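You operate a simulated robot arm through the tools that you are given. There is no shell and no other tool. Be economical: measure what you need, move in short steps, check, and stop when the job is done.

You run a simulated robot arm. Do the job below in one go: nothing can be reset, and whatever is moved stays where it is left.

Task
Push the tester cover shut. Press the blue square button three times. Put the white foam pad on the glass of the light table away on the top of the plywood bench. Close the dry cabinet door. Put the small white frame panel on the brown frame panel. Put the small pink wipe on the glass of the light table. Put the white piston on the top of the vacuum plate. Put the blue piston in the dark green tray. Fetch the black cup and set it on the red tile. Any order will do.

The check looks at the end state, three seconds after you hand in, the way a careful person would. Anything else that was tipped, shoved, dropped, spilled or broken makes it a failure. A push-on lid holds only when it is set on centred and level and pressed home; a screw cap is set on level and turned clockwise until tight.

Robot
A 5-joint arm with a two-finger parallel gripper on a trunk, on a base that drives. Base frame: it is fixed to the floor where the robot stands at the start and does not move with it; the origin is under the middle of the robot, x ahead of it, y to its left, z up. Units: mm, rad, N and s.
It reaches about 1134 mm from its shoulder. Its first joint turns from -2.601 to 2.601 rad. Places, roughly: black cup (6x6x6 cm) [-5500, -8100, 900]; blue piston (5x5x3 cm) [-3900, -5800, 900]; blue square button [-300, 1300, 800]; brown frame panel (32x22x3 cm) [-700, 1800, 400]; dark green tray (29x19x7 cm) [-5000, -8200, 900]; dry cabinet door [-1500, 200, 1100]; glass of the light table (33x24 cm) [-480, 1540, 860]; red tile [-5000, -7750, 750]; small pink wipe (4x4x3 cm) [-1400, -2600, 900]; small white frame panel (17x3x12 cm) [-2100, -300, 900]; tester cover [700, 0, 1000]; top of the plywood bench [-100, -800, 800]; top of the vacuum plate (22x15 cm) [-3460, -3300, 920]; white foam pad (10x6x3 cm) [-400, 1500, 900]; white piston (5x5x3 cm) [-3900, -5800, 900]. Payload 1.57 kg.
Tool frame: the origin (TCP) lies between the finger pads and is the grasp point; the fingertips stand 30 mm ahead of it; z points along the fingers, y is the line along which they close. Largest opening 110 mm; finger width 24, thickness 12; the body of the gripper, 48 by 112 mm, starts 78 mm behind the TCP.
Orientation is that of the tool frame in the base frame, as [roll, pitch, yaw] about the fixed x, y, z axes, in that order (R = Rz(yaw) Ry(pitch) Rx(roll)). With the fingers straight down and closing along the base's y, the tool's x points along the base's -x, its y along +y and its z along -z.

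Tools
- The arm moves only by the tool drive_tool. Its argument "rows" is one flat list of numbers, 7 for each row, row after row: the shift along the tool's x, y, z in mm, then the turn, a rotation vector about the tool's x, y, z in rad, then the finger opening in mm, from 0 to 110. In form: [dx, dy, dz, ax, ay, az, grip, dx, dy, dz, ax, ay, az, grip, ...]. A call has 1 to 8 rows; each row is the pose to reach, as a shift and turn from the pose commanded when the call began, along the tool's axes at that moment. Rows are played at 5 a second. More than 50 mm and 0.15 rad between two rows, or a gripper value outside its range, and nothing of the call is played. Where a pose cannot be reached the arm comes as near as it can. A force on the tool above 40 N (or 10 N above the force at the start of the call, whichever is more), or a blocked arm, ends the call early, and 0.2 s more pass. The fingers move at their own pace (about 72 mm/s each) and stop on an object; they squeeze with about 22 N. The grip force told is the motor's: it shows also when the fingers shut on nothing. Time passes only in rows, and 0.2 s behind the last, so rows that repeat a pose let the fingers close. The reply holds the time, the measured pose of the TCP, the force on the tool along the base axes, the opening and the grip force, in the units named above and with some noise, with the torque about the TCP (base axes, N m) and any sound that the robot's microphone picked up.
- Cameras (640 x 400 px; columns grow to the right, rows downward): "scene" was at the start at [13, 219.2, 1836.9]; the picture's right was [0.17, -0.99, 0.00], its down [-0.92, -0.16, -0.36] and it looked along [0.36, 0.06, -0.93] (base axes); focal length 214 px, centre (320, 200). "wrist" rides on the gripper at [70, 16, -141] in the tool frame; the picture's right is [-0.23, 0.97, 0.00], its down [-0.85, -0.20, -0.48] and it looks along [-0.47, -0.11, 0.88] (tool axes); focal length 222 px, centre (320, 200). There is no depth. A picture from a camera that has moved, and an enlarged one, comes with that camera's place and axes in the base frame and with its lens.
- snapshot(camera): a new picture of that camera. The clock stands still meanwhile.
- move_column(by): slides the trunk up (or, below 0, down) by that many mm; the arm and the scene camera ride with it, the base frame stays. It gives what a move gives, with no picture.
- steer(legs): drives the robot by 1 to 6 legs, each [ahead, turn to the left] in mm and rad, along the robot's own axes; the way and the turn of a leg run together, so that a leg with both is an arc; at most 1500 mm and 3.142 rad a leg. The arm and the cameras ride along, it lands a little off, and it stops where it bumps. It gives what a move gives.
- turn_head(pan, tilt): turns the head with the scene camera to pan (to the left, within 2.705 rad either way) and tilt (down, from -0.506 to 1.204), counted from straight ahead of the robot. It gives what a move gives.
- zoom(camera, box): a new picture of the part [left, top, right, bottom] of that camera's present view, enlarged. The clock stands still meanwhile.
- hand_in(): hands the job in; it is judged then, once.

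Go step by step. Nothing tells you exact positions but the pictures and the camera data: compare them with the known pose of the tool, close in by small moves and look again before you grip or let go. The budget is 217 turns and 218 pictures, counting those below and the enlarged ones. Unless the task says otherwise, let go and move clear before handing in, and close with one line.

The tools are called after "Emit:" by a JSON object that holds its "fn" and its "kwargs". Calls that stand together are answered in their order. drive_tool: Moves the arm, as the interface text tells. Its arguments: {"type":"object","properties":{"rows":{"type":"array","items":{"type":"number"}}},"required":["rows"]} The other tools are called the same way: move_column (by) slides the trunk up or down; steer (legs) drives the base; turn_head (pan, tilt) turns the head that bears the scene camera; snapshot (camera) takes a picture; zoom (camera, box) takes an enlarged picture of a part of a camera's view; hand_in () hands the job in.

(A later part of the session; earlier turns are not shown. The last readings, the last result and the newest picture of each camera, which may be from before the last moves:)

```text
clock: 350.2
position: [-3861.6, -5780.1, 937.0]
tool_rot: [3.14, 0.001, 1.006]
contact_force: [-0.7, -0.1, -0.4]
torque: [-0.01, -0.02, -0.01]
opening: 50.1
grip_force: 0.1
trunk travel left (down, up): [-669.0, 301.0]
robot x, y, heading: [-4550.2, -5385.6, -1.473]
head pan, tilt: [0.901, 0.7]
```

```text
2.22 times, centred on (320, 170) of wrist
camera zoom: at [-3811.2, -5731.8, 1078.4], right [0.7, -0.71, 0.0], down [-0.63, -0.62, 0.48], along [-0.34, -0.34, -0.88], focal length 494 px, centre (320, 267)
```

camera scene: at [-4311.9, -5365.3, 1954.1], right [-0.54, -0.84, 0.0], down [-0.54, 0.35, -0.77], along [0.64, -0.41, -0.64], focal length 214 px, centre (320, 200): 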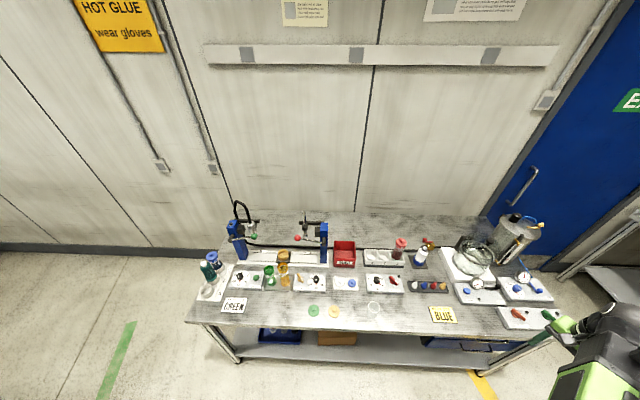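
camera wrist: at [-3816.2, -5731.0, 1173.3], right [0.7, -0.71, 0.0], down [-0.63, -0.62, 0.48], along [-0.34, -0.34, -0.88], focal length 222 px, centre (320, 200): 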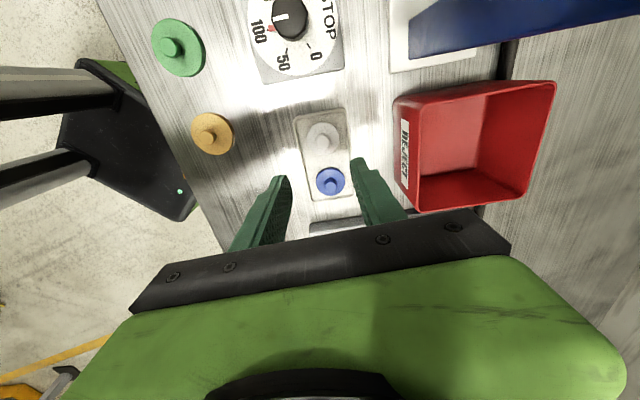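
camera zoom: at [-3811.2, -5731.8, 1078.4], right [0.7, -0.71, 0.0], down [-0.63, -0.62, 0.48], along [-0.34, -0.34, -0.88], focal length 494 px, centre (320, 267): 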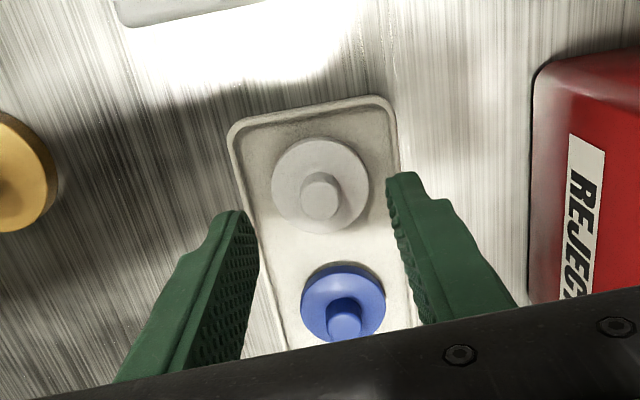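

Emit:
{"fn": "drive_tool", "kwargs": {"rows": [2, 3, 0, 0, 0, 0, 40]}}

Emit:
{"fn": "move_column", "kwargs": {"by": -20}}

Emit:
{"fn": "zoom", "kwargs": {"camera": "wrist", "box": [180, 80, 460, 260]}}

```text
clock: 350.6
position: [-3858.8, -5780.9, 936.8]
tool_rot: [3.14, -0.002, 1.004]
contact_force: [0.7, -1.2, 0.0]
torque: [0.01, -0.02, -0.01]
opening: 40.2
grip_force: 0.0
trunk travel left (down, up): [-669.0, 301.0]
robot x, y, heading: [-4552.2, -5380.7, -1.473]
head pan, tilt: [0.901, 0.7]
```

```text
clock: 351.3
position: [-3858.6, -5780.2, 915.8]
tool_rot: [3.14, -0.002, 1.007]
contact_force: [0.0, 0.3, -0.3]
torque: [0.01, -0.02, 0.02]
opening: 40.2
grip_force: 0.1
trunk travel left (down, up): [-649.0, 321.0]
robot x, y, heading: [-4553.2, -5378.5, -1.471]
head pan, tilt: [0.901, 0.7]
```

```text
2.22 times, centred on (320, 170) of wrist
camera zoom: at [-3807.8, -5731.7, 1058.3], right [0.7, -0.71, 0.0], down [-0.63, -0.62, 0.48], along [-0.34, -0.34, -0.88], focal length 494 px, centre (320, 267)
```

zoom: 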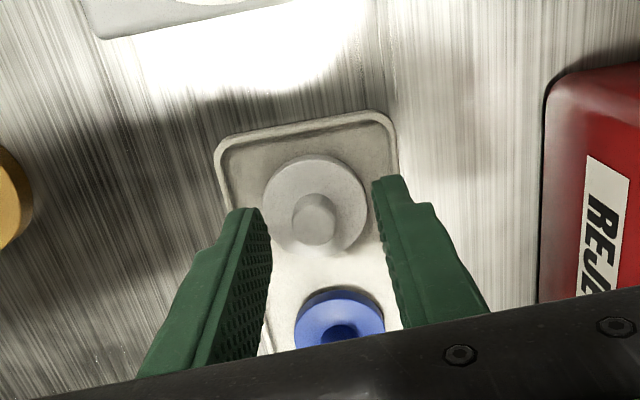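

Emit:
{"fn": "move_column", "kwargs": {"by": -4}}

Emit:
{"fn": "drive_tool", "kwargs": {"rows": [0, 0, 0, 0, 0, 0, 25, 0, 0, 0, 0, 0, 0, 5, 0, 0, 0, 0, 0, 0, 5]}}

Emit:
{"fn": "zoom", "kwargs": {"camera": "wrist", "box": [180, 80, 460, 260]}}

```text
clock: 351.8
position: [-3858.2, -5781.1, 911.6]
tool_rot: [3.139, 0.0, 1.006]
contact_force: [-1.1, 0.3, -0.1]
torque: [-0.01, 0.0, -0.04]
opening: 40.4
grip_force: 0.0
trunk travel left (down, up): [-645.0, 325.0]
robot x, y, heading: [-4548.4, -5383.1, -1.475]
head pan, tilt: [0.901, 0.7]
```

```text
clock: 352.6
position: [-3857.6, -5780.9, 910.7]
tool_rot: [-3.141, 0.001, 1.005]
contact_force: [-0.2, 0.8, 0.2]
torque: [0.03, 0.01, 0.01]
opening: 4.8
grip_force: 0.1
trunk travel left (down, up): [-645.0, 325.0]
robot x, y, heading: [-4549.2, -5381.3, -1.467]
head pan, tilt: [0.901, 0.7]
```

```text
2.22 times, centred on (320, 170) of wrist
camera zoom: at [-3807.7, -5731.7, 1054.3], right [0.7, -0.71, 0.0], down [-0.63, -0.62, 0.48], along [-0.34, -0.34, -0.88], focal length 494 px, centre (320, 267)
```

zoom: 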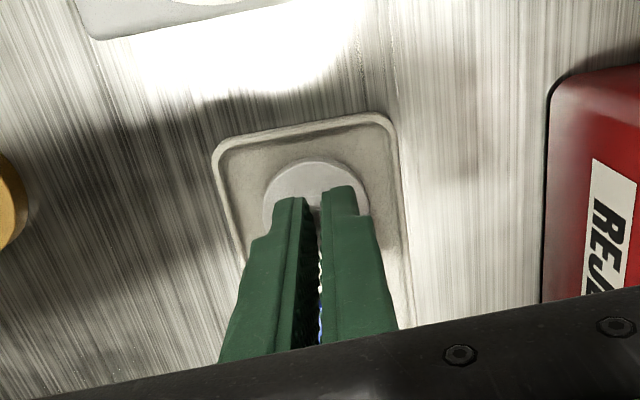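

Emit:
{"fn": "drive_tool", "kwargs": {"rows": [0, 0, 0, 0, 0, 0, 25, 0, 0, 0, 0, 0, 0, 40, 0, 0, 0, 0, 0, 0, 40]}}

Emit:
{"fn": "move_column", "kwargs": {"by": -12}}

Emit:
{"fn": "zoom", "kwargs": {"camera": "wrist", "box": [180, 80, 460, 260]}}

```text
clock: 353.4
position: [-3859.2, -5779.8, 912.8]
tool_rot: [3.141, 0.001, 1.006]
contact_force: [0.0, 0.9, 10.8]
torque: [0.05, 0.22, 0.01]
opening: 40.3
grip_force: 0.2
trunk travel left (down, up): [-645.0, 325.0]
robot x, y, heading: [-4546.2, -5384.3, -1.472]
head pan, tilt: [0.901, 0.7]
```

```text
clock: 353.8
position: [-3864.9, -5778.0, 907.1]
tool_rot: [-3.135, 0.002, 1.005]
contact_force: [-14.1, 6.2, 27.7]
torque: [0.45, 1.11, -0.04]
opening: 53.6
grip_force: 7.4
trunk travel left (down, up): [-638.0, 332.0]
robot x, y, heading: [-4548.4, -5383.7, -1.47]
head pan, tilt: [0.901, 0.7]
stopped: the force on the tool passed its limit at 46 N (the readings are from after the stop); the commanded pose is now the measured one
```

```text
2.22 times, centred on (320, 170) of wrist
camera zoom: at [-3812.2, -5729.5, 1049.3], right [0.7, -0.71, -0.01], down [-0.62, -0.62, 0.48], along [-0.35, -0.33, -0.88], focal length 494 px, centre (320, 267)
```

zoom: 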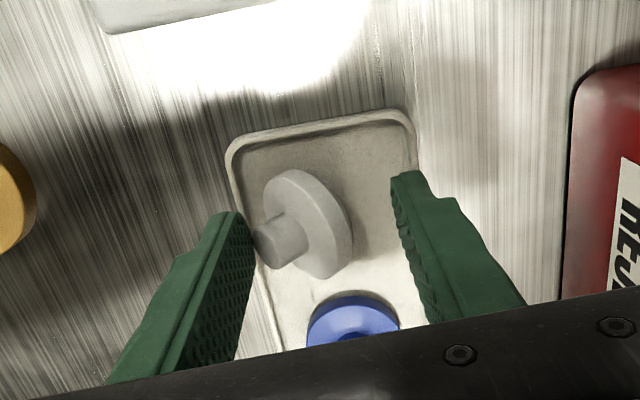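

Emit:
{"fn": "move_column", "kwargs": {"by": 12}}

Emit:
{"fn": "zoom", "kwargs": {"camera": "wrist", "box": [180, 80, 460, 260]}}

```text
clock: 354.4
position: [-3861.3, -5779.8, 917.5]
tool_rot: [-3.135, 0.0, 1.005]
contact_force: [0.7, 0.6, -0.3]
torque: [0.04, -0.01, -0.02]
opening: 39.7
grip_force: 0.0
trunk travel left (down, up): [-650.0, 320.0]
robot x, y, heading: [-4550.0, -5382.7, -1.472]
head pan, tilt: [0.901, 0.7]
```

```text
2.22 times, centred on (320, 170) of wrist
camera zoom: at [-3808.3, -5731.4, 1058.3], right [0.7, -0.71, -0.01], down [-0.62, -0.62, 0.48], along [-0.35, -0.33, -0.88], focal length 494 px, centre (320, 267)
```

zoom: 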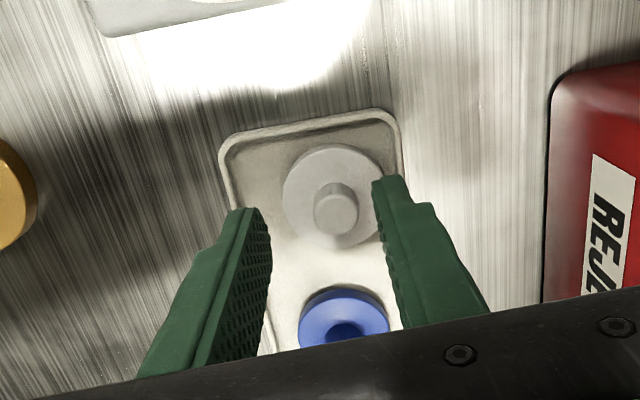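

The white piston settled upright again, a few mm over. I'll grip it by the disc with wider fingers instead.

Emit:
{"fn": "drive_tool", "kwargs": {"rows": [-1, 6, 0, -0.006, 0, 0, 60, -1, 6, 0, -0.006, 0, 0, 76, -1, 6, 0, -0.006, 0, 0, 76]}}

Emit:
{"fn": "move_column", "kwargs": {"by": -16}}

Emit:
{"fn": "zoom", "kwargs": {"camera": "wrist", "box": [180, 80, 460, 260]}}

```text
clock: 355.2
position: [-3856.6, -5783.6, 916.0]
tool_rot: [-3.141, 0.0, 1.007]
contact_force: [0.6, 0.7, 0.7]
torque: [0.0, 0.0, 0.03]
opening: 76.1
grip_force: 0.1
trunk travel left (down, up): [-650.0, 320.0]
robot x, y, heading: [-4547.6, -5381.0, -1.47]
head pan, tilt: [0.901, 0.7]
```

```text
clock: 355.9
position: [-3855.6, -5782.7, 901.5]
tool_rot: [3.141, 0.0, 1.005]
contact_force: [-0.6, -0.5, -0.9]
torque: [0.01, -0.04, -0.01]
opening: 75.7
grip_force: 0.1
trunk travel left (down, up): [-634.0, 336.0]
robot x, y, heading: [-4545.3, -5383.3, -1.47]
head pan, tilt: [0.901, 0.7]
```

```text
2.22 times, centred on (320, 170) of wrist
camera zoom: at [-3804.9, -5734.5, 1043.0], right [0.7, -0.71, 0.0], down [-0.63, -0.62, 0.48], along [-0.34, -0.34, -0.88], focal length 494 px, centre (320, 267)
```

zoom: 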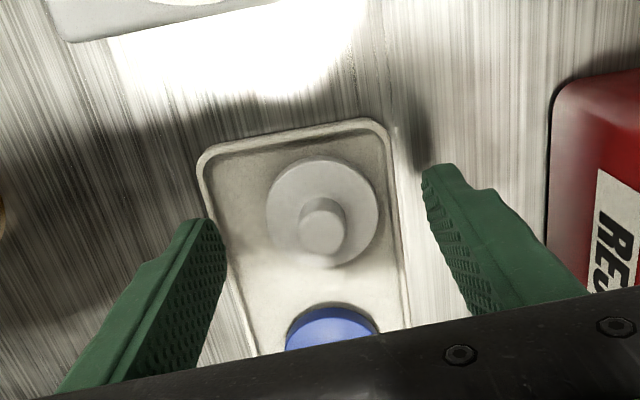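

Emit:
{"fn": "move_column", "kwargs": {"by": -7}}

Emit:
{"fn": "drive_tool", "kwargs": {"rows": [0, 0, 0, 0, 0, 0, 62, 0, 0, 0, 0, 0, 0, 52, 0, 0, 0, 0, 0, 0, 45, 0, 0, 0, 0, 0, 0, 42]}}

Emit:
{"fn": "zoom", "kwargs": {"camera": "wrist", "box": [180, 80, 460, 260]}}

```text
clock: 356.4
position: [-3856.5, -5782.9, 893.7]
tool_rot: [-3.141, 0.0, 1.004]
contact_force: [-0.5, 0.7, 0.6]
torque: [0.02, -0.03, 0.0]
opening: 76.0
grip_force: 0.0
trunk travel left (down, up): [-627.0, 343.0]
robot x, y, heading: [-4551.4, -5383.6, -1.47]
head pan, tilt: [0.901, 0.7]
```

```text
clock: 357.4
position: [-3856.0, -5783.6, 893.9]
tool_rot: [-3.141, -0.001, 1.007]
contact_force: [0.1, -0.4, 0.5]
torque: [0.03, 0.0, 0.04]
opening: 41.9
grip_force: 0.1
trunk travel left (down, up): [-627.0, 343.0]
robot x, y, heading: [-4551.5, -5384.5, -1.474]
head pan, tilt: [0.901, 0.7]
```

```text
2.22 times, centred on (320, 170) of wrist
camera zoom: at [-3804.8, -5734.5, 1036.0], right [0.7, -0.71, 0.0], down [-0.63, -0.62, 0.48], along [-0.34, -0.34, -0.88], focal length 494 px, centre (320, 267)
```

zoom: 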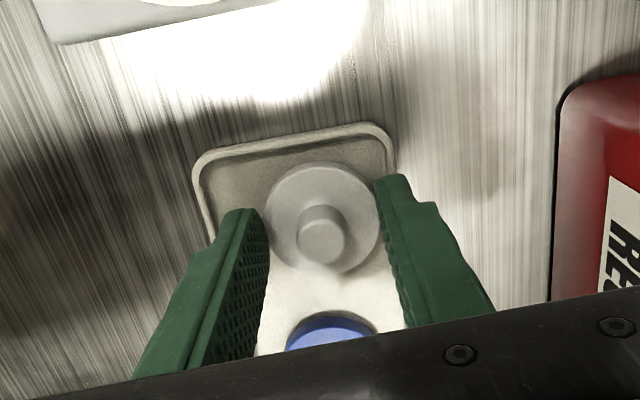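

Emit:
{"fn": "drive_tool", "kwargs": {"rows": [0, 0, 0, 0, 0, 0, 36, 0, 0, 0, 0, 0, 0, 28, 0, 0, 0, 0, 0, 0, 28]}}

Emit:
{"fn": "zoom", "kwargs": {"camera": "wrist", "box": [180, 80, 460, 260]}}

```text
clock: 358.2
position: [-3855.0, -5783.4, 893.4]
tool_rot: [-3.14, 0.0, 1.006]
contact_force: [-0.1, 0.0, 0.7]
torque: [0.01, 0.0, 0.0]
opening: 37.8
grip_force: 22.5
trunk travel left (down, up): [-627.0, 343.0]
robot x, y, heading: [-4545.8, -5382.4, -1.467]
head pan, tilt: [0.901, 0.7]
```

```text
2.22 times, centred on (320, 170) of wrist
camera zoom: at [-3804.8, -5734.5, 1036.0], right [0.7, -0.71, 0.0], down [-0.63, -0.62, 0.48], along [-0.34, -0.34, -0.88], focal length 494 px, centre (320, 267)
```

zoom: 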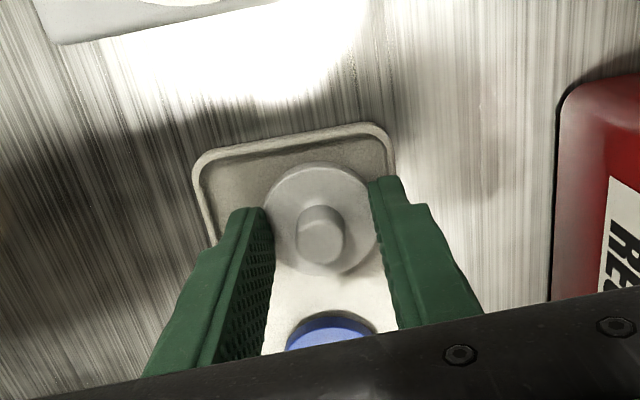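

Emit:
{"fn": "move_column", "kwargs": {"by": 60}}

Emit:
{"fn": "zoom", "kwargs": {"camera": "wrist", "box": [180, 80, 460, 260]}}

```text
clock: 359.2
position: [-3856.0, -5783.2, 953.7]
tool_rot: [3.141, -0.001, 1.006]
contact_force: [-0.3, -1.0, -0.6]
torque: [-0.02, 0.02, -0.01]
opening: 37.6
grip_force: 22.1
trunk travel left (down, up): [-687.0, 283.0]
robot x, y, heading: [-4547.6, -5384.1, -1.469]
head pan, tilt: [0.901, 0.7]
```

```text
2.22 times, centred on (320, 170) of wrist
camera zoom: at [-3804.7, -5734.5, 1095.9], right [0.7, -0.71, 0.0], down [-0.63, -0.62, 0.48], along [-0.34, -0.34, -0.88], focal length 494 px, centre (320, 267)
```

zoom: 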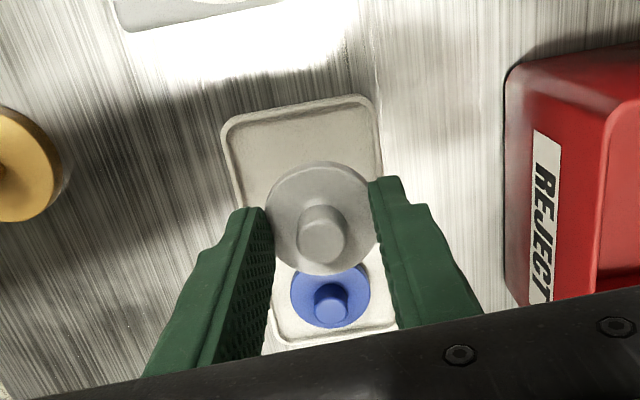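

White piston held. Reverse toward the vacuum plate table.

Emit:
{"fn": "move_column", "kwargs": {"by": 277}}

Emit:
{"fn": "steer", "kwargs": {"legs": [[0, -0.027], [-1000, 0], [-724, 0], [0, -0.68], [-960, 0]]}}

Emit:
{"fn": "turn_head", "kwargs": {"pan": 1.5, "tilt": 0.7}}

Emit:
{"fn": "snapshot", "kwargs": {"camera": "scene"}}

```text
clock: 362.0
position: [-3854.4, -5782.6, 1230.6]
tool_rot: [3.141, 0.0, 1.006]
contact_force: [0.4, -0.1, -0.4]
torque: [0.01, -0.04, 0.02]
opening: 37.7
grip_force: 21.6
trunk travel left (down, up): [-964.0, 6.0]
robot x, y, heading: [-4550.3, -5382.3, -1.473]
head pan, tilt: [0.901, 0.7]
```

```text
clock: 377.6
position: [-3860.3, -3633.9, 1231.0]
tool_rot: [3.142, 0.002, 0.294]
contact_force: [-0.7, 0.5, -0.5]
torque: [-0.06, -0.02, 0.0]
opening: 38.6
grip_force: 21.6
trunk travel left (down, up): [-964.0, 6.0]
robot x, y, heading: [-4127.6, -2880.9, -2.181]
head pan, tilt: [0.901, 0.7]
```

```text
clock: 378.6
position: [-3861.3, -3634.1, 1231.0]
tool_rot: [-3.139, 0.0, 0.293]
contact_force: [0.4, -0.3, -0.3]
torque: [0.04, 0.02, -0.02]
opening: 38.5
grip_force: 22.2
trunk travel left (down, up): [-964.0, 6.0]
robot x, y, heading: [-4128.7, -2879.5, -2.182]
head pan, tilt: [1.499, 0.7]
```

```text
81 pictures are left
camera scene: at [-3892.2, -2989.7, 1953.8], right [-0.63, -0.78, 0.0], down [-0.5, 0.4, -0.76], along [0.6, -0.48, -0.64], focal length 214 px, centre (320, 200)
```

scene: 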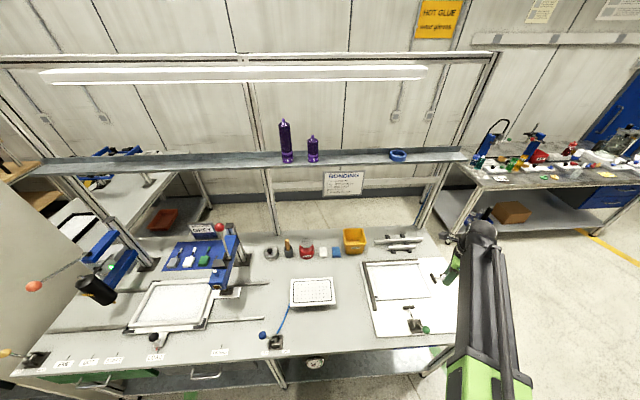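

Emit:
{"fn": "steer", "kwargs": {"legs": [[0, 0.67]]}}

Emit:
{"fn": "snapshot", "kwargs": {"camera": "wrist"}}

Emit:
{"fn": "turn_head", "kwargs": {"pan": 0.9, "tilt": 0.8}}

Emit:
{"fn": "snapshot", "kwargs": {"camera": "scene"}}

```text
clock: 380.8
position: [-3446.7, -3305.2, 1230.6]
tool_rot: [-3.141, 0.001, 0.964]
contact_force: [0.2, -0.1, 0.4]
torque: [0.0, -0.04, -0.01]
opening: 38.7
grip_force: 21.8
trunk travel left (down, up): [-964.0, 6.0]
robot x, y, heading: [-4095.3, -2878.5, -1.51]
head pan, tilt: [1.499, 0.7]
```

```text
80 pictures are left
camera wrist: at [-3393.5, -3259.5, 1372.7], right [0.67, -0.74, 0.0], down [-0.65, -0.59, 0.48], along [-0.36, -0.32, -0.88], focal length 222 px, centre (320, 200)
```

wrist: 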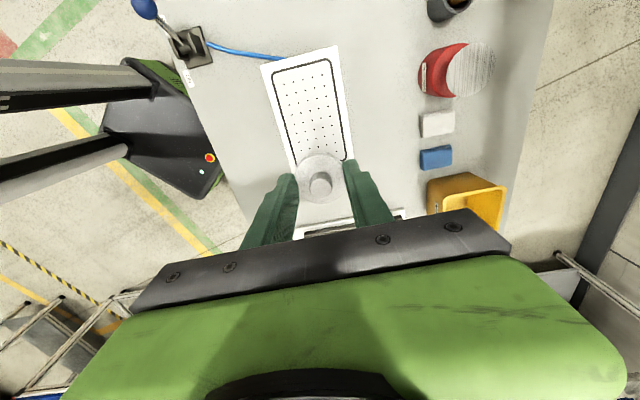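

```text
clock: 381.8
position: [-3447.2, -3307.3, 1230.9]
tool_rot: [-3.14, -0.001, 0.966]
contact_force: [0.2, 0.4, 0.2]
torque: [0.0, -0.01, -0.01]
opening: 38.6
grip_force: 21.8
trunk travel left (down, up): [-964.0, 6.0]
robot x, y, heading: [-4093.9, -2878.7, -1.511]
head pan, tilt: [0.901, 0.799]
```

```text
79 pictures are left
camera scene: at [-3862.3, -2866.9, 1945.7], right [-0.57, -0.82, 0.0], down [-0.59, 0.41, -0.7], along [0.57, -0.4, -0.72], focal length 214 px, centre (320, 200)
```

scene: 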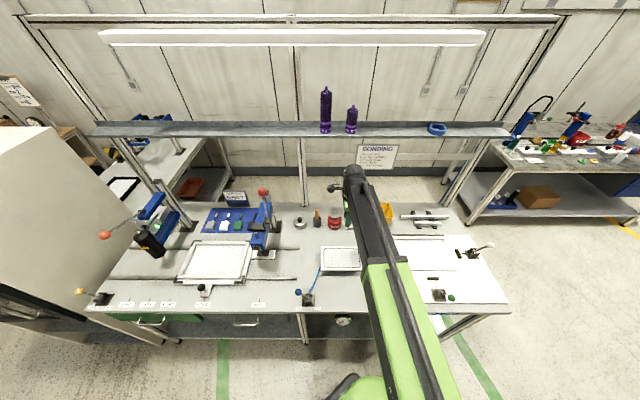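

Emit:
{"fn": "drive_tool", "kwargs": {"rows": [12, 0, 0, 0, 0, 0, 28]}}

Emit:
{"fn": "move_column", "kwargs": {"by": -220}}

Emit:
{"fn": "snapshot", "kwargs": {"camera": "wrist"}}

```text
clock: 382.2
position: [-3440.0, -3296.0, 1230.0]
tool_rot: [3.141, 0.0, 0.965]
contact_force: [0.2, 0.1, -0.2]
torque: [-0.01, 0.02, 0.01]
opening: 38.7
grip_force: 21.7
trunk travel left (down, up): [-964.0, 6.0]
robot x, y, heading: [-4096.3, -2877.1, -1.512]
head pan, tilt: [0.901, 0.799]
```

```text
clock: 384.5
position: [-3439.0, -3296.0, 1010.6]
tool_rot: [-3.142, 0.001, 0.966]
contact_force: [-0.1, -0.4, -0.6]
torque: [-0.03, -0.03, 0.02]
opening: 38.5
grip_force: 21.8
trunk travel left (down, up): [-744.0, 226.0]
robot x, y, heading: [-4096.3, -2874.6, -1.513]
head pan, tilt: [0.901, 0.799]
```

```text
78 pictures are left
camera wrist: at [-3387.6, -3249.9, 1153.0], right [0.67, -0.74, 0.0], down [-0.65, -0.59, 0.48], along [-0.36, -0.32, -0.88], focal length 222 px, centre (320, 200)
```

wrist: 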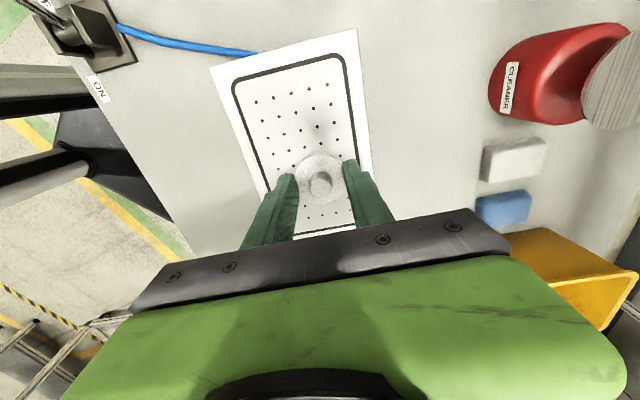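

Emit:
{"fn": "move_column", "kwargs": {"by": -32}}

Emit:
{"fn": "zoom", "kwargs": {"camera": "wrist", "box": [180, 80, 460, 260]}}

```text
clock: 385.3
position: [-3440.5, -3296.0, 979.4]
tool_rot: [3.14, 0.0, 0.965]
contact_force: [0.2, 0.3, 0.1]
torque: [-0.01, -0.01, 0.0]
opening: 38.9
grip_force: 21.8
trunk travel left (down, up): [-712.0, 258.0]
robot x, y, heading: [-4091.8, -2877.3, -1.514]
head pan, tilt: [0.901, 0.799]
```

```text
2.22 times, centred on (320, 170) of wrist
camera zoom: at [-3387.6, -3249.9, 1121.0], right [0.67, -0.74, 0.0], down [-0.65, -0.59, 0.48], along [-0.35, -0.32, -0.88], focal length 494 px, centre (320, 267)
```

zoom: 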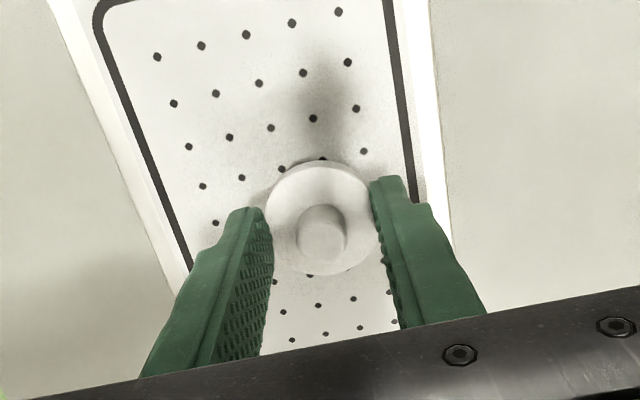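

Emit:
{"fn": "move_column", "kwargs": {"by": -8}}

Emit:
{"fn": "move_column", "kwargs": {"by": -4}}

Emit:
{"fn": "move_column", "kwargs": {"by": -3}}

Emit:
{"fn": "zoom", "kwargs": {"camera": "wrist", "box": [180, 80, 460, 260]}}

```text
clock: 385.8
position: [-3439.7, -3296.2, 970.9]
tool_rot: [-3.141, -0.003, 0.966]
contact_force: [-0.3, 0.5, -0.1]
torque: [0.02, -0.04, 0.01]
opening: 38.9
grip_force: 21.8
trunk travel left (down, up): [-704.0, 266.0]
robot x, y, heading: [-4096.5, -2874.3, -1.519]
head pan, tilt: [0.901, 0.799]
```

```text
clock: 386.4
position: [-3440.4, -3296.2, 966.4]
tool_rot: [-3.141, 0.001, 0.967]
contact_force: [-0.4, 0.6, -1.0]
torque: [0.01, -0.04, -0.01]
opening: 38.9
grip_force: 21.7
trunk travel left (down, up): [-700.0, 270.0]
robot x, y, heading: [-4093.7, -2877.5, -1.51]
head pan, tilt: [0.901, 0.799]
```

```text
clock: 386.9
position: [-3439.9, -3296.7, 964.2]
tool_rot: [-3.141, -0.001, 0.966]
contact_force: [-0.1, 0.2, 0.5]
torque: [0.0, 0.02, -0.01]
opening: 38.6
grip_force: 22.4
trunk travel left (down, up): [-697.0, 273.0]
robot x, y, heading: [-4094.9, -2878.8, -1.514]
head pan, tilt: [0.901, 0.799]
```

```text
2.22 times, centred on (320, 170) of wrist
camera zoom: at [-3387.5, -3249.8, 1106.0], right [0.67, -0.74, 0.0], down [-0.65, -0.59, 0.48], along [-0.36, -0.32, -0.88], focal length 494 px, centre (320, 267)
```

zoom: 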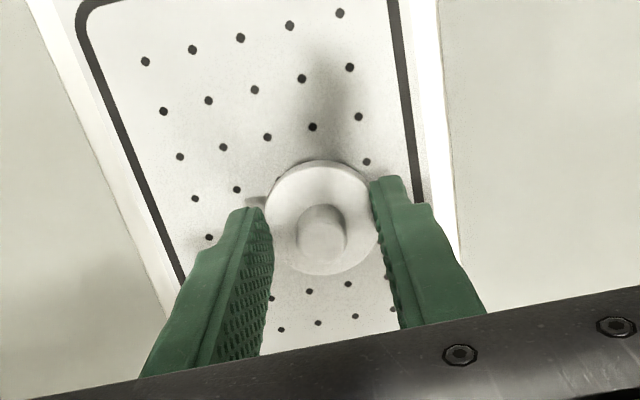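

Emit:
{"fn": "move_column", "kwargs": {"by": -4}}

Emit:
{"fn": "move_column", "kwargs": {"by": -4}}

Emit:
{"fn": "move_column", "kwargs": {"by": -4}}

Emit:
{"fn": "zoom", "kwargs": {"camera": "wrist", "box": [180, 80, 460, 260]}}

```text
clock: 387.4
position: [-3440.3, -3296.8, 959.0]
tool_rot: [-3.141, 0.0, 0.967]
contact_force: [1.0, -0.5, -0.1]
torque: [0.01, 0.01, -0.02]
opening: 38.9
grip_force: 22.0
trunk travel left (down, up): [-693.0, 277.0]
robot x, y, heading: [-4096.0, -2877.0, -1.515]
head pan, tilt: [0.901, 0.799]
```

```text
clock: 387.9
position: [-3439.8, -3296.6, 955.7]
tool_rot: [3.141, 0.001, 0.965]
contact_force: [0.3, 0.6, 0.2]
torque: [0.0, -0.03, 0.0]
opening: 38.9
grip_force: 21.9
trunk travel left (down, up): [-689.0, 281.0]
robot x, y, heading: [-4096.2, -2878.6, -1.51]
head pan, tilt: [0.901, 0.799]
```

```text
clock: 388.5
position: [-3441.0, -3295.4, 952.1]
tool_rot: [3.141, 0.001, 0.967]
contact_force: [0.5, 0.4, 1.2]
torque: [0.01, -0.01, 0.0]
opening: 38.9
grip_force: 21.7
trunk travel left (down, up): [-685.0, 285.0]
robot x, y, heading: [-4094.2, -2879.1, -1.51]
head pan, tilt: [0.901, 0.799]
```

```text
2.22 times, centred on (320, 170) of wrist
camera zoom: at [-3387.7, -3249.7, 1094.1], right [0.67, -0.74, 0.0], down [-0.65, -0.59, 0.48], along [-0.36, -0.32, -0.88], focal length 494 px, centre (320, 267)
```

zoom: 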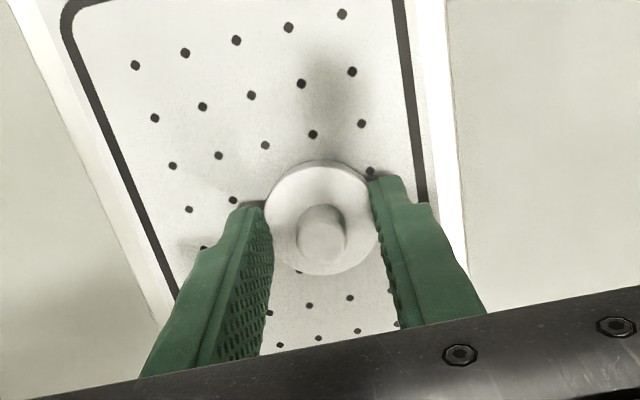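

Emit:
{"fn": "move_column", "kwargs": {"by": -4}}

Emit:
{"fn": "move_column", "kwargs": {"by": -4}}

Emit:
{"fn": "zoom", "kwargs": {"camera": "wrist", "box": [180, 80, 460, 260]}}

```text
clock: 389.0
position: [-3439.7, -3295.2, 948.7]
tool_rot: [3.141, 0.001, 0.965]
contact_force: [2.9, -1.5, 15.4]
torque: [-0.09, -0.05, 0.06]
opening: 38.6
grip_force: 22.4
trunk travel left (down, up): [-681.0, 289.0]
robot x, y, heading: [-4096.9, -2876.2, -1.513]
head pan, tilt: [0.901, 0.799]
```

```text
clock: 389.5
position: [-3440.6, -3296.2, 944.8]
tool_rot: [3.14, 0.0, 0.967]
contact_force: [5.0, -2.7, 26.6]
torque: [-0.18, -0.09, 0.03]
opening: 38.8
grip_force: 22.0
trunk travel left (down, up): [-677.0, 293.0]
robot x, y, heading: [-4098.5, -2877.5, -1.513]
head pan, tilt: [0.901, 0.799]
```

```text
2.22 times, centred on (320, 170) of wrist
camera zoom: at [-3388.7, -3249.1, 1087.4], right [0.67, -0.74, 0.0], down [-0.65, -0.59, 0.48], along [-0.35, -0.32, -0.88], focal length 494 px, centre (320, 267)
```

zoom: 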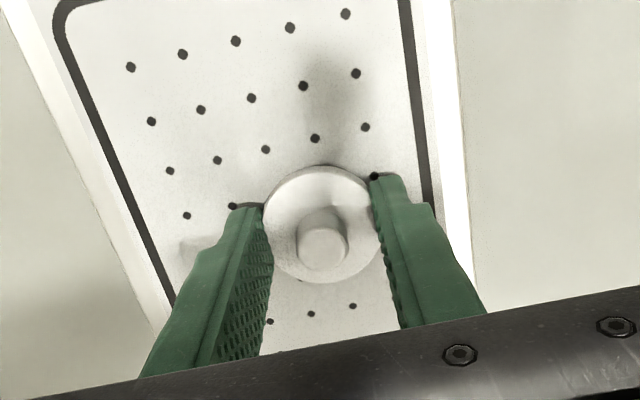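

Emit:
{"fn": "move_column", "kwargs": {"by": 3}}

Emit:
{"fn": "drive_tool", "kwargs": {"rows": [0, 0, 0, 0, 0, 0, 50, 0, 0, 0, 0, 0, 0, 64, 0, 0, 0, 0, 0, 0, 64]}}

Emit:
{"fn": "move_column", "kwargs": {"by": 100}}

Emit:
{"fn": "snapshot", "kwargs": {"camera": "wrist"}}

```text
clock: 390.1
position: [-3440.5, -3295.4, 946.2]
tool_rot: [-3.14, 0.0, 0.966]
contact_force: [-0.5, -0.1, -0.1]
torque: [0.02, 0.0, 0.0]
opening: 38.8
grip_force: 22.2
trunk travel left (down, up): [-680.0, 290.0]
robot x, y, heading: [-4097.7, -2878.0, -1.516]
head pan, tilt: [0.901, 0.799]
```

```text
clock: 390.9
position: [-3440.6, -3296.1, 946.3]
tool_rot: [3.142, 0.0, 0.965]
contact_force: [-0.5, 0.5, -0.5]
torque: [0.01, 0.0, -0.02]
opening: 64.2
grip_force: 0.0
trunk travel left (down, up): [-680.0, 290.0]
robot x, y, heading: [-4098.3, -2876.2, -1.511]
head pan, tilt: [0.901, 0.799]
```

```text
clock: 392.2
position: [-3442.0, -3296.9, 1047.0]
tool_rot: [3.141, -0.001, 0.966]
contact_force: [0.5, 1.0, 0.2]
torque: [-0.01, 0.0, -0.01]
opening: 63.9
grip_force: 0.1
trunk travel left (down, up): [-780.0, 190.0]
robot x, y, heading: [-4098.6, -2879.8, -1.514]
head pan, tilt: [0.901, 0.799]
```

```text
73 pictures are left
camera wrist: at [-3387.4, -3249.9, 1188.9], right [0.67, -0.74, 0.0], down [-0.65, -0.59, 0.48], along [-0.36, -0.32, -0.88], focal length 222 px, centre (320, 200)
```

wrist: 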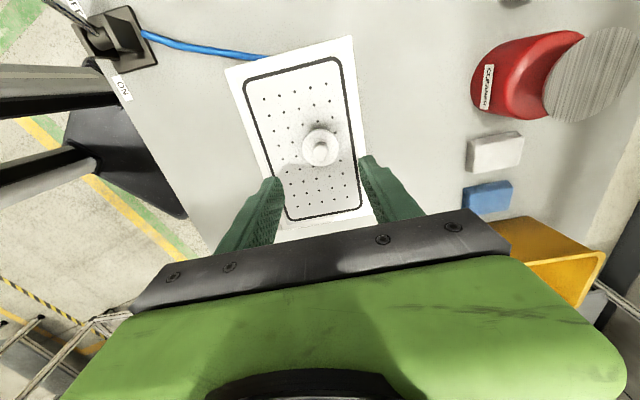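

White piston placed. Going back for the blue one.

Emit:
{"fn": "move_column", "kwargs": {"by": 184}}

Emit:
{"fn": "steer", "kwargs": {"legs": [[0, -0.697], [979, 0], [0, 0.714], [1000, 0], [723, 0], [0, 0.022]]}}

Emit:
{"fn": "snapshot", "kwargs": {"camera": "wrist"}}

```text
clock: 394.2
position: [-3440.5, -3295.6, 1231.3]
tool_rot: [-3.141, 0.002, 0.966]
contact_force: [-0.6, 0.4, -0.3]
torque: [0.04, -0.02, 0.03]
opening: 63.9
grip_force: 0.1
trunk travel left (down, up): [-964.0, 6.0]
robot x, y, heading: [-4096.9, -2875.5, -1.51]
head pan, tilt: [0.901, 0.799]
```

```text
clock: 411.8
position: [-3858.0, -5772.0, 1230.3]
tool_rot: [3.142, 0.001, 1.017]
contact_force: [0.8, 0.0, 0.5]
torque: [0.07, 0.02, -0.02]
opening: 64.0
grip_force: 0.0
trunk travel left (down, up): [-964.0, 6.0]
robot x, y, heading: [-4533.2, -5388.9, -1.466]
head pan, tilt: [0.901, 0.799]
```

```text
72 pictures are left
camera wrist: at [-3808.2, -5722.8, 1372.8], right [0.71, -0.71, 0.0], down [-0.62, -0.62, 0.48], along [-0.34, -0.34, -0.88], focal length 222 px, centre (320, 200)
```

wrist: 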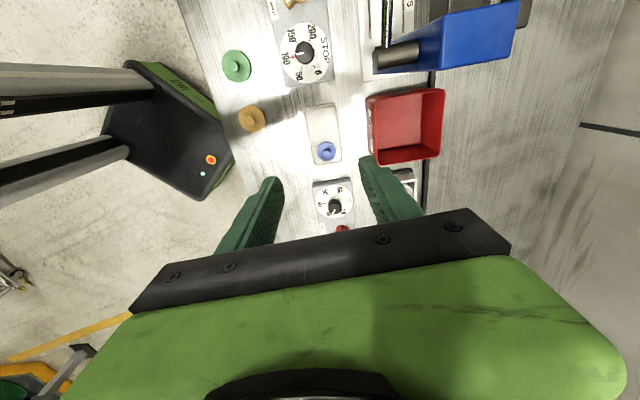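

Emit:
{"fn": "drive_tool", "kwargs": {"rows": [-38, 0, 0, 0, 0, 0, 64, -76, -1, 0, 0, 0, 0, 64]}}

Emit:
{"fn": "move_column", "kwargs": {"by": -280}}

Emit:
{"fn": "zoom", "kwargs": {"camera": "wrist", "box": [180, 80, 460, 260]}}

```text
clock: 412.4
position: [-3898.9, -5834.6, 1230.8]
tool_rot: [3.141, -0.002, 1.017]
contact_force: [-0.1, 0.2, -0.6]
torque: [-0.01, -0.01, 0.02]
opening: 64.1
grip_force: 0.1
trunk travel left (down, up): [-964.0, 6.0]
robot x, y, heading: [-4530.1, -5387.8, -1.469]
head pan, tilt: [0.901, 0.799]
```

```text
clock: 415.2
position: [-3899.6, -5835.5, 952.0]
tool_rot: [3.141, -0.001, 1.016]
contact_force: [-1.0, -0.4, -0.3]
torque: [0.02, 0.01, -0.02]
opening: 63.9
grip_force: 0.1
trunk travel left (down, up): [-684.0, 286.0]
robot x, y, heading: [-4529.7, -5384.2, -1.465]
head pan, tilt: [0.901, 0.799]
```

```text
2.22 times, centred on (320, 170) of wrist
camera zoom: at [-3849.4, -5786.0, 1093.0], right [0.71, -0.71, 0.0], down [-0.62, -0.62, 0.48], along [-0.34, -0.34, -0.88], focal length 494 px, centre (320, 267)
```

zoom: 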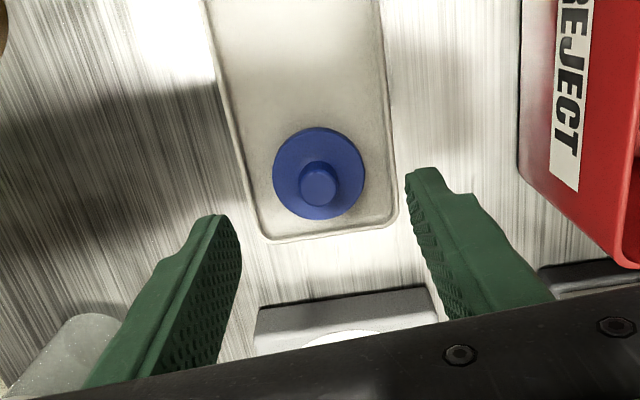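

Emit:
{"fn": "drive_tool", "kwargs": {"rows": [-2, 0, 0, 0, 0, 0, 76, -2, 0, 0, 0, 0, 0, 76]}}

Emit:
{"fn": "move_column", "kwargs": {"by": -58}}

Emit:
{"fn": "drive_tool", "kwargs": {"rows": [0, 0, 0, 0, 0, 0, 62, 0, 0, 0, 0, 0, 0, 48, 0, 0, 0, 0, 0, 0, 36, 0, 0, 0, 0, 0, 0, 28, 0, 0, 0, 0, 0, 0, 28]}}

Emit:
{"fn": "zoom", "kwargs": {"camera": "wrist", "box": [180, 80, 460, 260]}}

```text
clock: 415.8
position: [-3900.6, -5837.1, 951.3]
tool_rot: [3.141, -0.001, 1.017]
contact_force: [0.3, -0.3, 0.1]
torque: [-0.05, -0.02, 0.01]
opening: 75.9
grip_force: 0.1
trunk travel left (down, up): [-684.0, 286.0]
robot x, y, heading: [-4533.2, -5387.8, -1.469]
head pan, tilt: [0.901, 0.799]
```

```text
clock: 416.8
position: [-3900.9, -5836.7, 892.3]
tool_rot: [-3.142, 0.001, 1.018]
contact_force: [0.6, 0.4, -0.5]
torque: [-0.01, 0.01, -0.01]
opening: 76.1
grip_force: 0.1
trunk travel left (down, up): [-626.0, 344.0]
robot x, y, heading: [-4533.0, -5386.1, -1.464]
head pan, tilt: [0.901, 0.799]
```

```text
clock: 418.0
position: [-3901.3, -5836.0, 893.3]
tool_rot: [3.14, 0.001, 1.017]
contact_force: [0.0, -0.7, 0.1]
torque: [0.01, 0.02, 0.0]
opening: 37.7
grip_force: 22.1
trunk travel left (down, up): [-626.0, 344.0]
robot x, y, heading: [-4535.1, -5392.1, -1.467]
head pan, tilt: [0.901, 0.799]
```

```text
2.22 times, centred on (320, 170) of wrist
camera zoom: at [-3850.5, -5787.7, 1035.0], right [0.71, -0.71, 0.0], down [-0.62, -0.62, 0.48], along [-0.34, -0.34, -0.88], focal length 494 px, centre (320, 267)
```

zoom: 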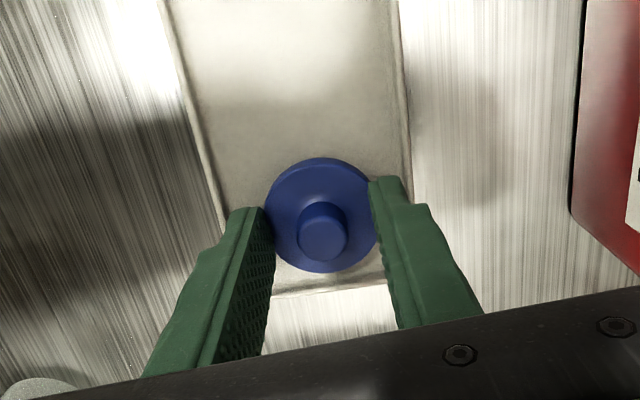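

Emit:
{"fn": "move_column", "kwargs": {"by": 338}}

Emit:
{"fn": "drive_tool", "kwargs": {"rows": [-33, -28, 0, 0, 0, 0, 28, -66, -56, 0, 0, 0, 0, 28, -99, -85, 0, 0, 0, 0, 28, -132, -113, 0, 0, 0, 0, 28, -165, -141, 0, 0, 0, 0, 28, -198, -169, 0, 0, 0, 0, 28, -230, -197, 0, 0, 0, 0, 28]}}

Emit:
{"fn": "drive_tool", "kwargs": {"rows": [-33, -28, 0, 0, 0, 0, 28, -66, -56, 0, 0, 0, 0, 28, -99, -85, 0, 0, 0, 0, 28, -132, -113, 0, 0, 0, 0, 28, -165, -141, 0, 0, 0, 0, 28, -198, -169, 0, 0, 0, 0, 28, -230, -197, 0, 0, 0, 0, 28]}}

Emit:
{"fn": "steer", "kwargs": {"legs": [[0, -0.626], [900, 0]]}}

Emit:
{"fn": "turn_head", "kwargs": {"pan": 0.3, "tilt": 0.5}}

Emit:
{"fn": "snapshot", "kwargs": {"camera": "scene"}}

```text
clock: 421.3
position: [-3901.1, -5835.8, 1230.5]
tool_rot: [-3.141, 0.0, 1.018]
contact_force: [0.9, -0.4, 0.3]
torque: [-0.01, 0.04, 0.0]
opening: 37.5
grip_force: 22.1
trunk travel left (down, up): [-964.0, 6.0]
robot x, y, heading: [-4533.4, -5389.1, -1.467]
head pan, tilt: [0.901, 0.799]
```

```text
clock: 422.9
position: [-4191.3, -5929.4, 1229.9]
tool_rot: [3.141, 0.0, 1.018]
contact_force: [0.3, 0.3, 0.5]
torque: [0.05, -0.03, -0.01]
opening: 37.3
grip_force: 22.5
trunk travel left (down, up): [-964.0, 6.0]
robot x, y, heading: [-4532.3, -5383.1, -1.466]
head pan, tilt: [0.901, 0.799]
```

```text
clock: 424.5
position: [-4479.7, -6021.4, 1230.3]
tool_rot: [-3.142, 0.001, 1.017]
contact_force: [1.0, 0.2, 0.2]
torque: [0.01, -0.02, -0.01]
opening: 37.7
grip_force: 22.0
trunk travel left (down, up): [-964.0, 6.0]
robot x, y, heading: [-4530.7, -5386.6, -1.467]
head pan, tilt: [0.901, 0.799]
```

```text
clock: 431.0
position: [-5324.9, -6708.6, 1230.7]
tool_rot: [3.141, 0.001, 0.379]
contact_force: [0.5, 0.0, 0.2]
torque: [0.0, 0.0, -0.01]
opening: 38.7
grip_force: 22.2
trunk travel left (down, up): [-964.0, 6.0]
robot x, y, heading: [-4991.6, -6166.9, -2.114]
head pan, tilt: [0.901, 0.799]
```

```text
clock: 432.0
position: [-5326.0, -6707.4, 1230.8]
tool_rot: [3.141, -0.001, 0.378]
contact_force: [0.5, -0.3, 0.1]
torque: [-0.03, 0.01, 0.0]
opening: 38.6
grip_force: 22.5
trunk travel left (down, up): [-964.0, 6.0]
robot x, y, heading: [-4992.3, -6167.8, -2.111]
head pan, tilt: [0.3, 0.499]
```

```text
69 pictures are left
camera scene: at [-4840.8, -6302.2, 1971.5], right [-0.97, 0.24, 0.0], down [0.11, 0.47, -0.88], along [-0.21, -0.85, -0.48], focal length 214 px, centre (320, 200)
```

scene: 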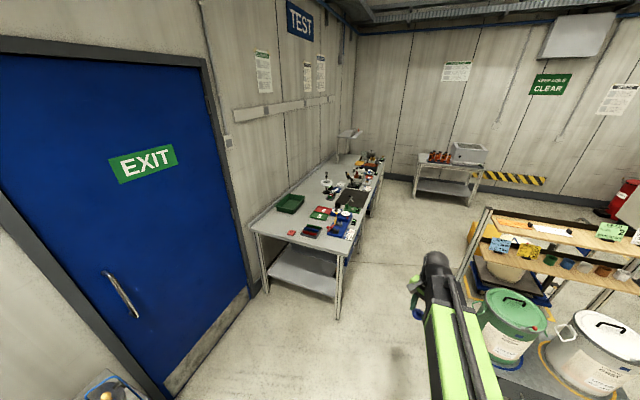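

Emit:
{"fn": "zoom", "kwargs": {"camera": "scene", "box": [240, 130, 400, 260]}}

```text
3.08 times, centred on (320, 195) of scene
camera zoom: at [-4840.8, -6302.2, 1971.5], right [-0.97, 0.24, 0.0], down [0.11, 0.47, -0.88], along [-0.21, -0.85, -0.48], focal length 660 px, centre (320, 215)
```

zoom: 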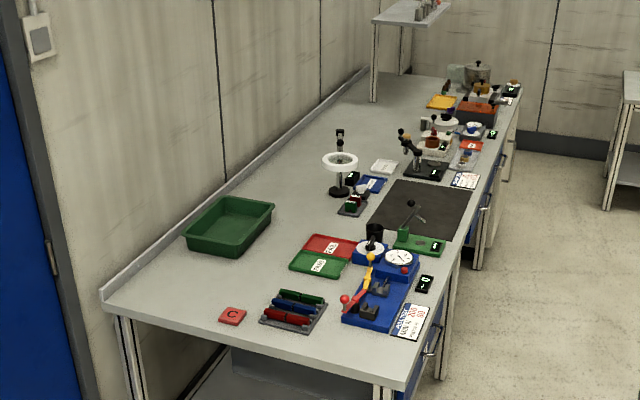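

Blue piston held; the dark green tray is on the far table. Driving to its near end.

Emit:
{"fn": "steer", "kwargs": {"legs": [[0, 0.706], [1013, 0], [0, -0.358]]}}

Emit:
{"fn": "turn_head", "kwargs": {"pan": 0.0, "tilt": 0.8}}

Emit:
{"fn": "snapshot", "kwargs": {"camera": "scene"}}

Emit:
{"fn": "snapshot", "kwargs": {"camera": "wrist"}}

```text
clock: 440.2
position: [-4962.8, -7785.2, 1230.8]
tool_rot: [3.14, 0.002, 0.719]
contact_force: [0.9, -0.1, -0.6]
torque: [-0.05, 0.03, 0.0]
opening: 38.7
grip_force: 22.2
trunk travel left (down, up): [-964.0, 6.0]
robot x, y, heading: [-4836.3, -7164.9, -1.759]
head pan, tilt: [0.3, 0.499]
```

```text
clock: 441.0
position: [-4963.3, -7784.9, 1231.2]
tool_rot: [-3.141, -0.001, 0.72]
contact_force: [-0.6, 0.1, -0.1]
torque: [-0.03, 0.01, -0.02]
opening: 39.1
grip_force: 22.2
trunk travel left (down, up): [-964.0, 6.0]
robot x, y, heading: [-4836.5, -7159.2, -1.763]
head pan, tilt: [0.0, 0.799]
```

```text
67 pictures are left
camera scene: at [-4676.2, -7227.3, 1945.6], right [-0.98, 0.19, 0.0], down [0.14, 0.7, -0.7], along [-0.13, -0.69, -0.72], focal length 214 px, centre (320, 200)
```

scene: 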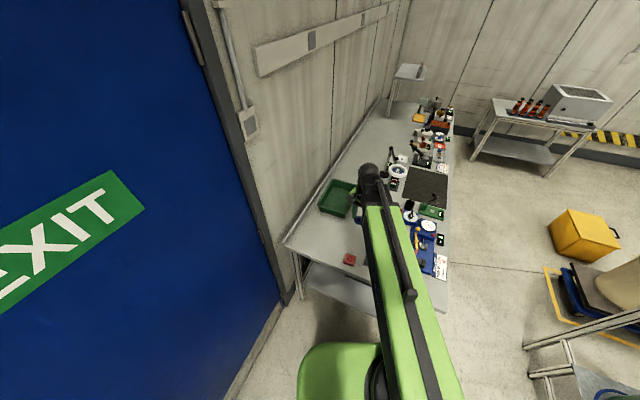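

```text
66 pictures are left
camera wrist: at [-4899.8, -7753.6, 1373.1], right [0.47, -0.88, 0.0], down [-0.77, -0.41, 0.48], along [-0.42, -0.23, -0.88], focal length 222 px, centre (320, 200)
```

wrist: 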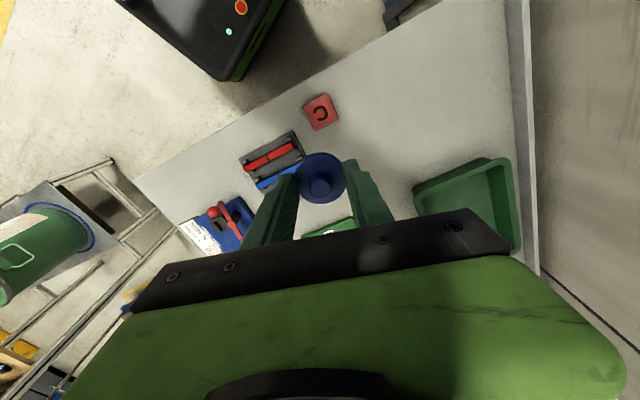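

Emit:
{"fn": "drive_tool", "kwargs": {"rows": [-33, 37, 0, 0, 0, 0, 28, -66, 73, 0, 0, 0, 0, 28, -99, 110, 0, 0, 0, 0, 28, -131, 147, 0, 0, 0, 0, 28, -164, 184, 0, 0, 0, 0, 28, -197, 220, 0, 0, 0, 0, 28, -230, 257, 0, 0, 0, 0, 28, -263, 294, 0, 0, 0, 0, 28]}}

Emit:
{"fn": "snapshot", "kwargs": {"camera": "wrist"}}

```text
clock: 442.8
position: [-4960.6, -8100.1, 1230.8]
tool_rot: [3.141, 0.002, 0.718]
contact_force: [0.3, -0.9, -0.8]
torque: [0.02, 0.0, 0.0]
opening: 38.8
grip_force: 21.4
out of reach, approached as far as the arm can: row 7, 8
trunk travel left (down, up): [-964.0, 6.0]
robot x, y, heading: [-4836.8, -7164.7, -1.763]
head pan, tilt: [0.0, 0.799]
```

```text
65 pictures are left
camera wrist: at [-4897.6, -8068.3, 1372.7], right [0.47, -0.88, 0.0], down [-0.77, -0.41, 0.48], along [-0.42, -0.23, -0.88], focal length 222 px, centre (320, 200)
```

wrist: 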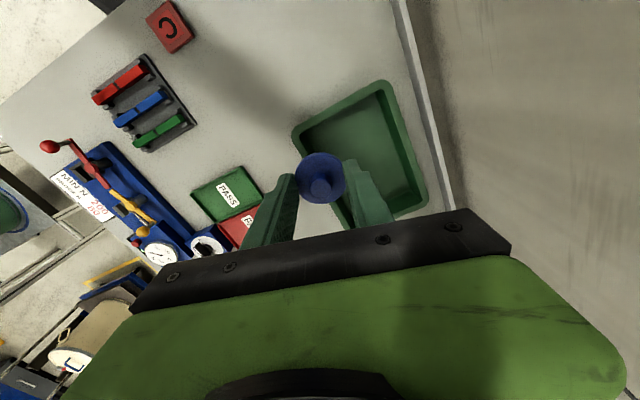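

Emit:
{"fn": "steer", "kwargs": {"legs": [[95, 0]]}}

Emit:
{"fn": "snapshot", "kwargs": {"camera": "wrist"}}

```text
clock: 443.9
position: [-4980.4, -8197.4, 1229.2]
tool_rot: [-3.14, 0.0, 0.719]
contact_force: [0.0, 0.1, 0.1]
torque: [0.04, -0.02, -0.02]
opening: 38.6
grip_force: 22.6
trunk travel left (down, up): [-964.0, 6.0]
robot x, y, heading: [-4856.0, -7261.1, -1.767]
head pan, tilt: [0.0, 0.799]
```

```text
64 pictures are left
camera wrist: at [-4916.7, -8164.5, 1371.5], right [0.47, -0.88, 0.0], down [-0.77, -0.41, 0.48], along [-0.42, -0.23, -0.88], focal length 222 px, centre (320, 200)
```

wrist: 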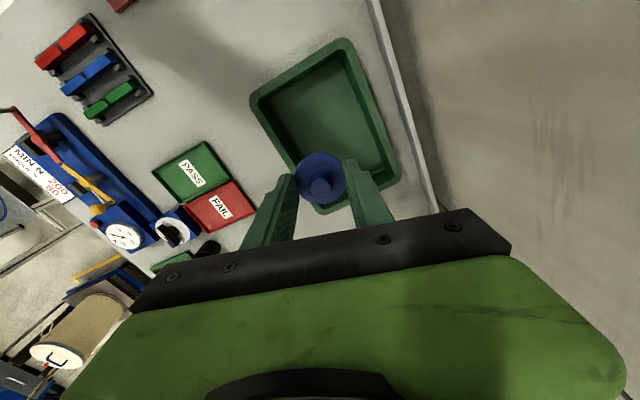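

Emit:
{"fn": "move_column", "kwargs": {"by": -260}}

Emit:
{"fn": "snapshot", "kwargs": {"camera": "wrist"}}

```text
clock: 446.6
position: [-4979.5, -8194.6, 971.9]
tool_rot: [3.141, 0.003, 0.717]
contact_force: [0.9, -0.5, 0.0]
torque: [0.02, -0.04, -0.02]
opening: 38.5
grip_force: 22.4
trunk travel left (down, up): [-704.0, 266.0]
robot x, y, heading: [-4855.8, -7260.1, -1.767]
head pan, tilt: [0.0, 0.799]
```

```text
63 pictures are left
camera wrist: at [-4916.4, -8162.5, 1113.0], right [0.47, -0.88, 0.0], down [-0.77, -0.41, 0.48], along [-0.42, -0.23, -0.88], focal length 222 px, centre (320, 200)
```

wrist: 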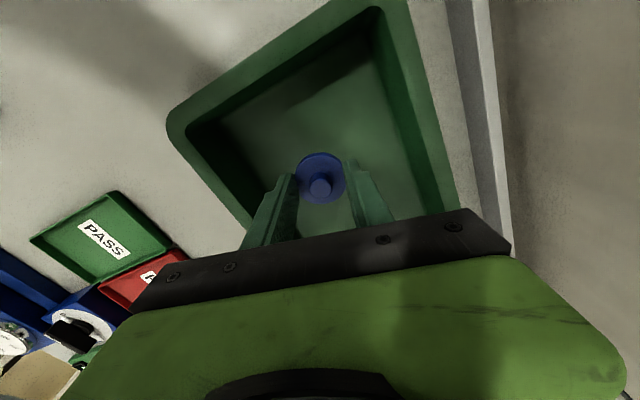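

Emit:
{"fn": "move_column", "kwargs": {"by": -50}}

Emit:
{"fn": "snapshot", "kwargs": {"camera": "wrist"}}

```text
clock: 447.5
position: [-4979.6, -8194.3, 921.5]
tool_rot: [3.141, 0.001, 0.719]
contact_force: [0.1, 0.2, -0.2]
torque: [0.03, -0.03, -0.01]
opening: 38.6
grip_force: 21.8
trunk travel left (down, up): [-654.0, 316.0]
robot x, y, heading: [-4854.5, -7256.3, -1.766]
head pan, tilt: [0.0, 0.799]
```

```text
62 pictures are left
camera wrist: at [-4916.4, -8162.5, 1063.0], right [0.47, -0.88, 0.0], down [-0.77, -0.41, 0.48], along [-0.42, -0.23, -0.88], focal length 222 px, centre (320, 200)
```

wrist: 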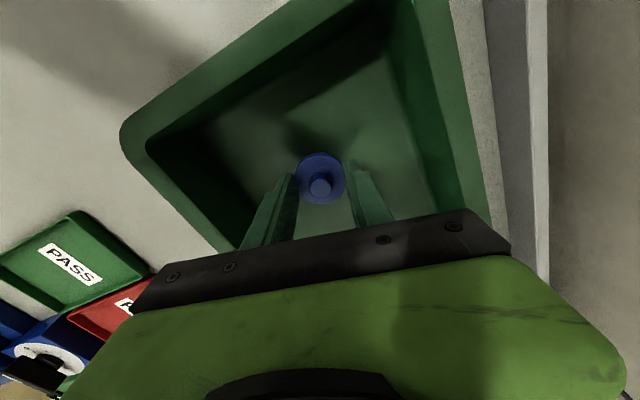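

Emit:
{"fn": "move_column", "kwargs": {"by": -15}}

Emit:
{"fn": "zoom", "kwargs": {"camera": "wrist", "box": [180, 80, 460, 260]}}

```text
clock: 448.1
position: [-4979.2, -8195.8, 905.5]
tool_rot: [-3.141, 0.002, 0.719]
contact_force: [0.6, -0.1, -0.3]
torque: [0.0, 0.01, 0.01]
opening: 38.7
grip_force: 22.1
trunk travel left (down, up): [-639.0, 331.0]
robot x, y, heading: [-4858.0, -7257.6, -1.765]
head pan, tilt: [0.0, 0.799]
```

```text
2.22 times, centred on (320, 170) of wrist
camera zoom: at [-4916.4, -8162.5, 1047.9], right [0.47, -0.88, 0.0], down [-0.77, -0.41, 0.48], along [-0.42, -0.23, -0.88], focal length 494 px, centre (320, 267)
```

zoom: 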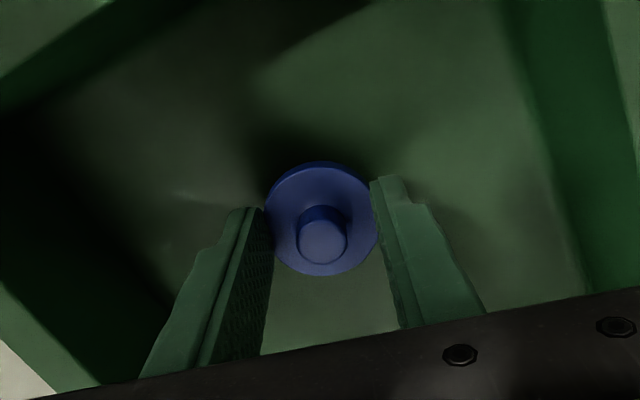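

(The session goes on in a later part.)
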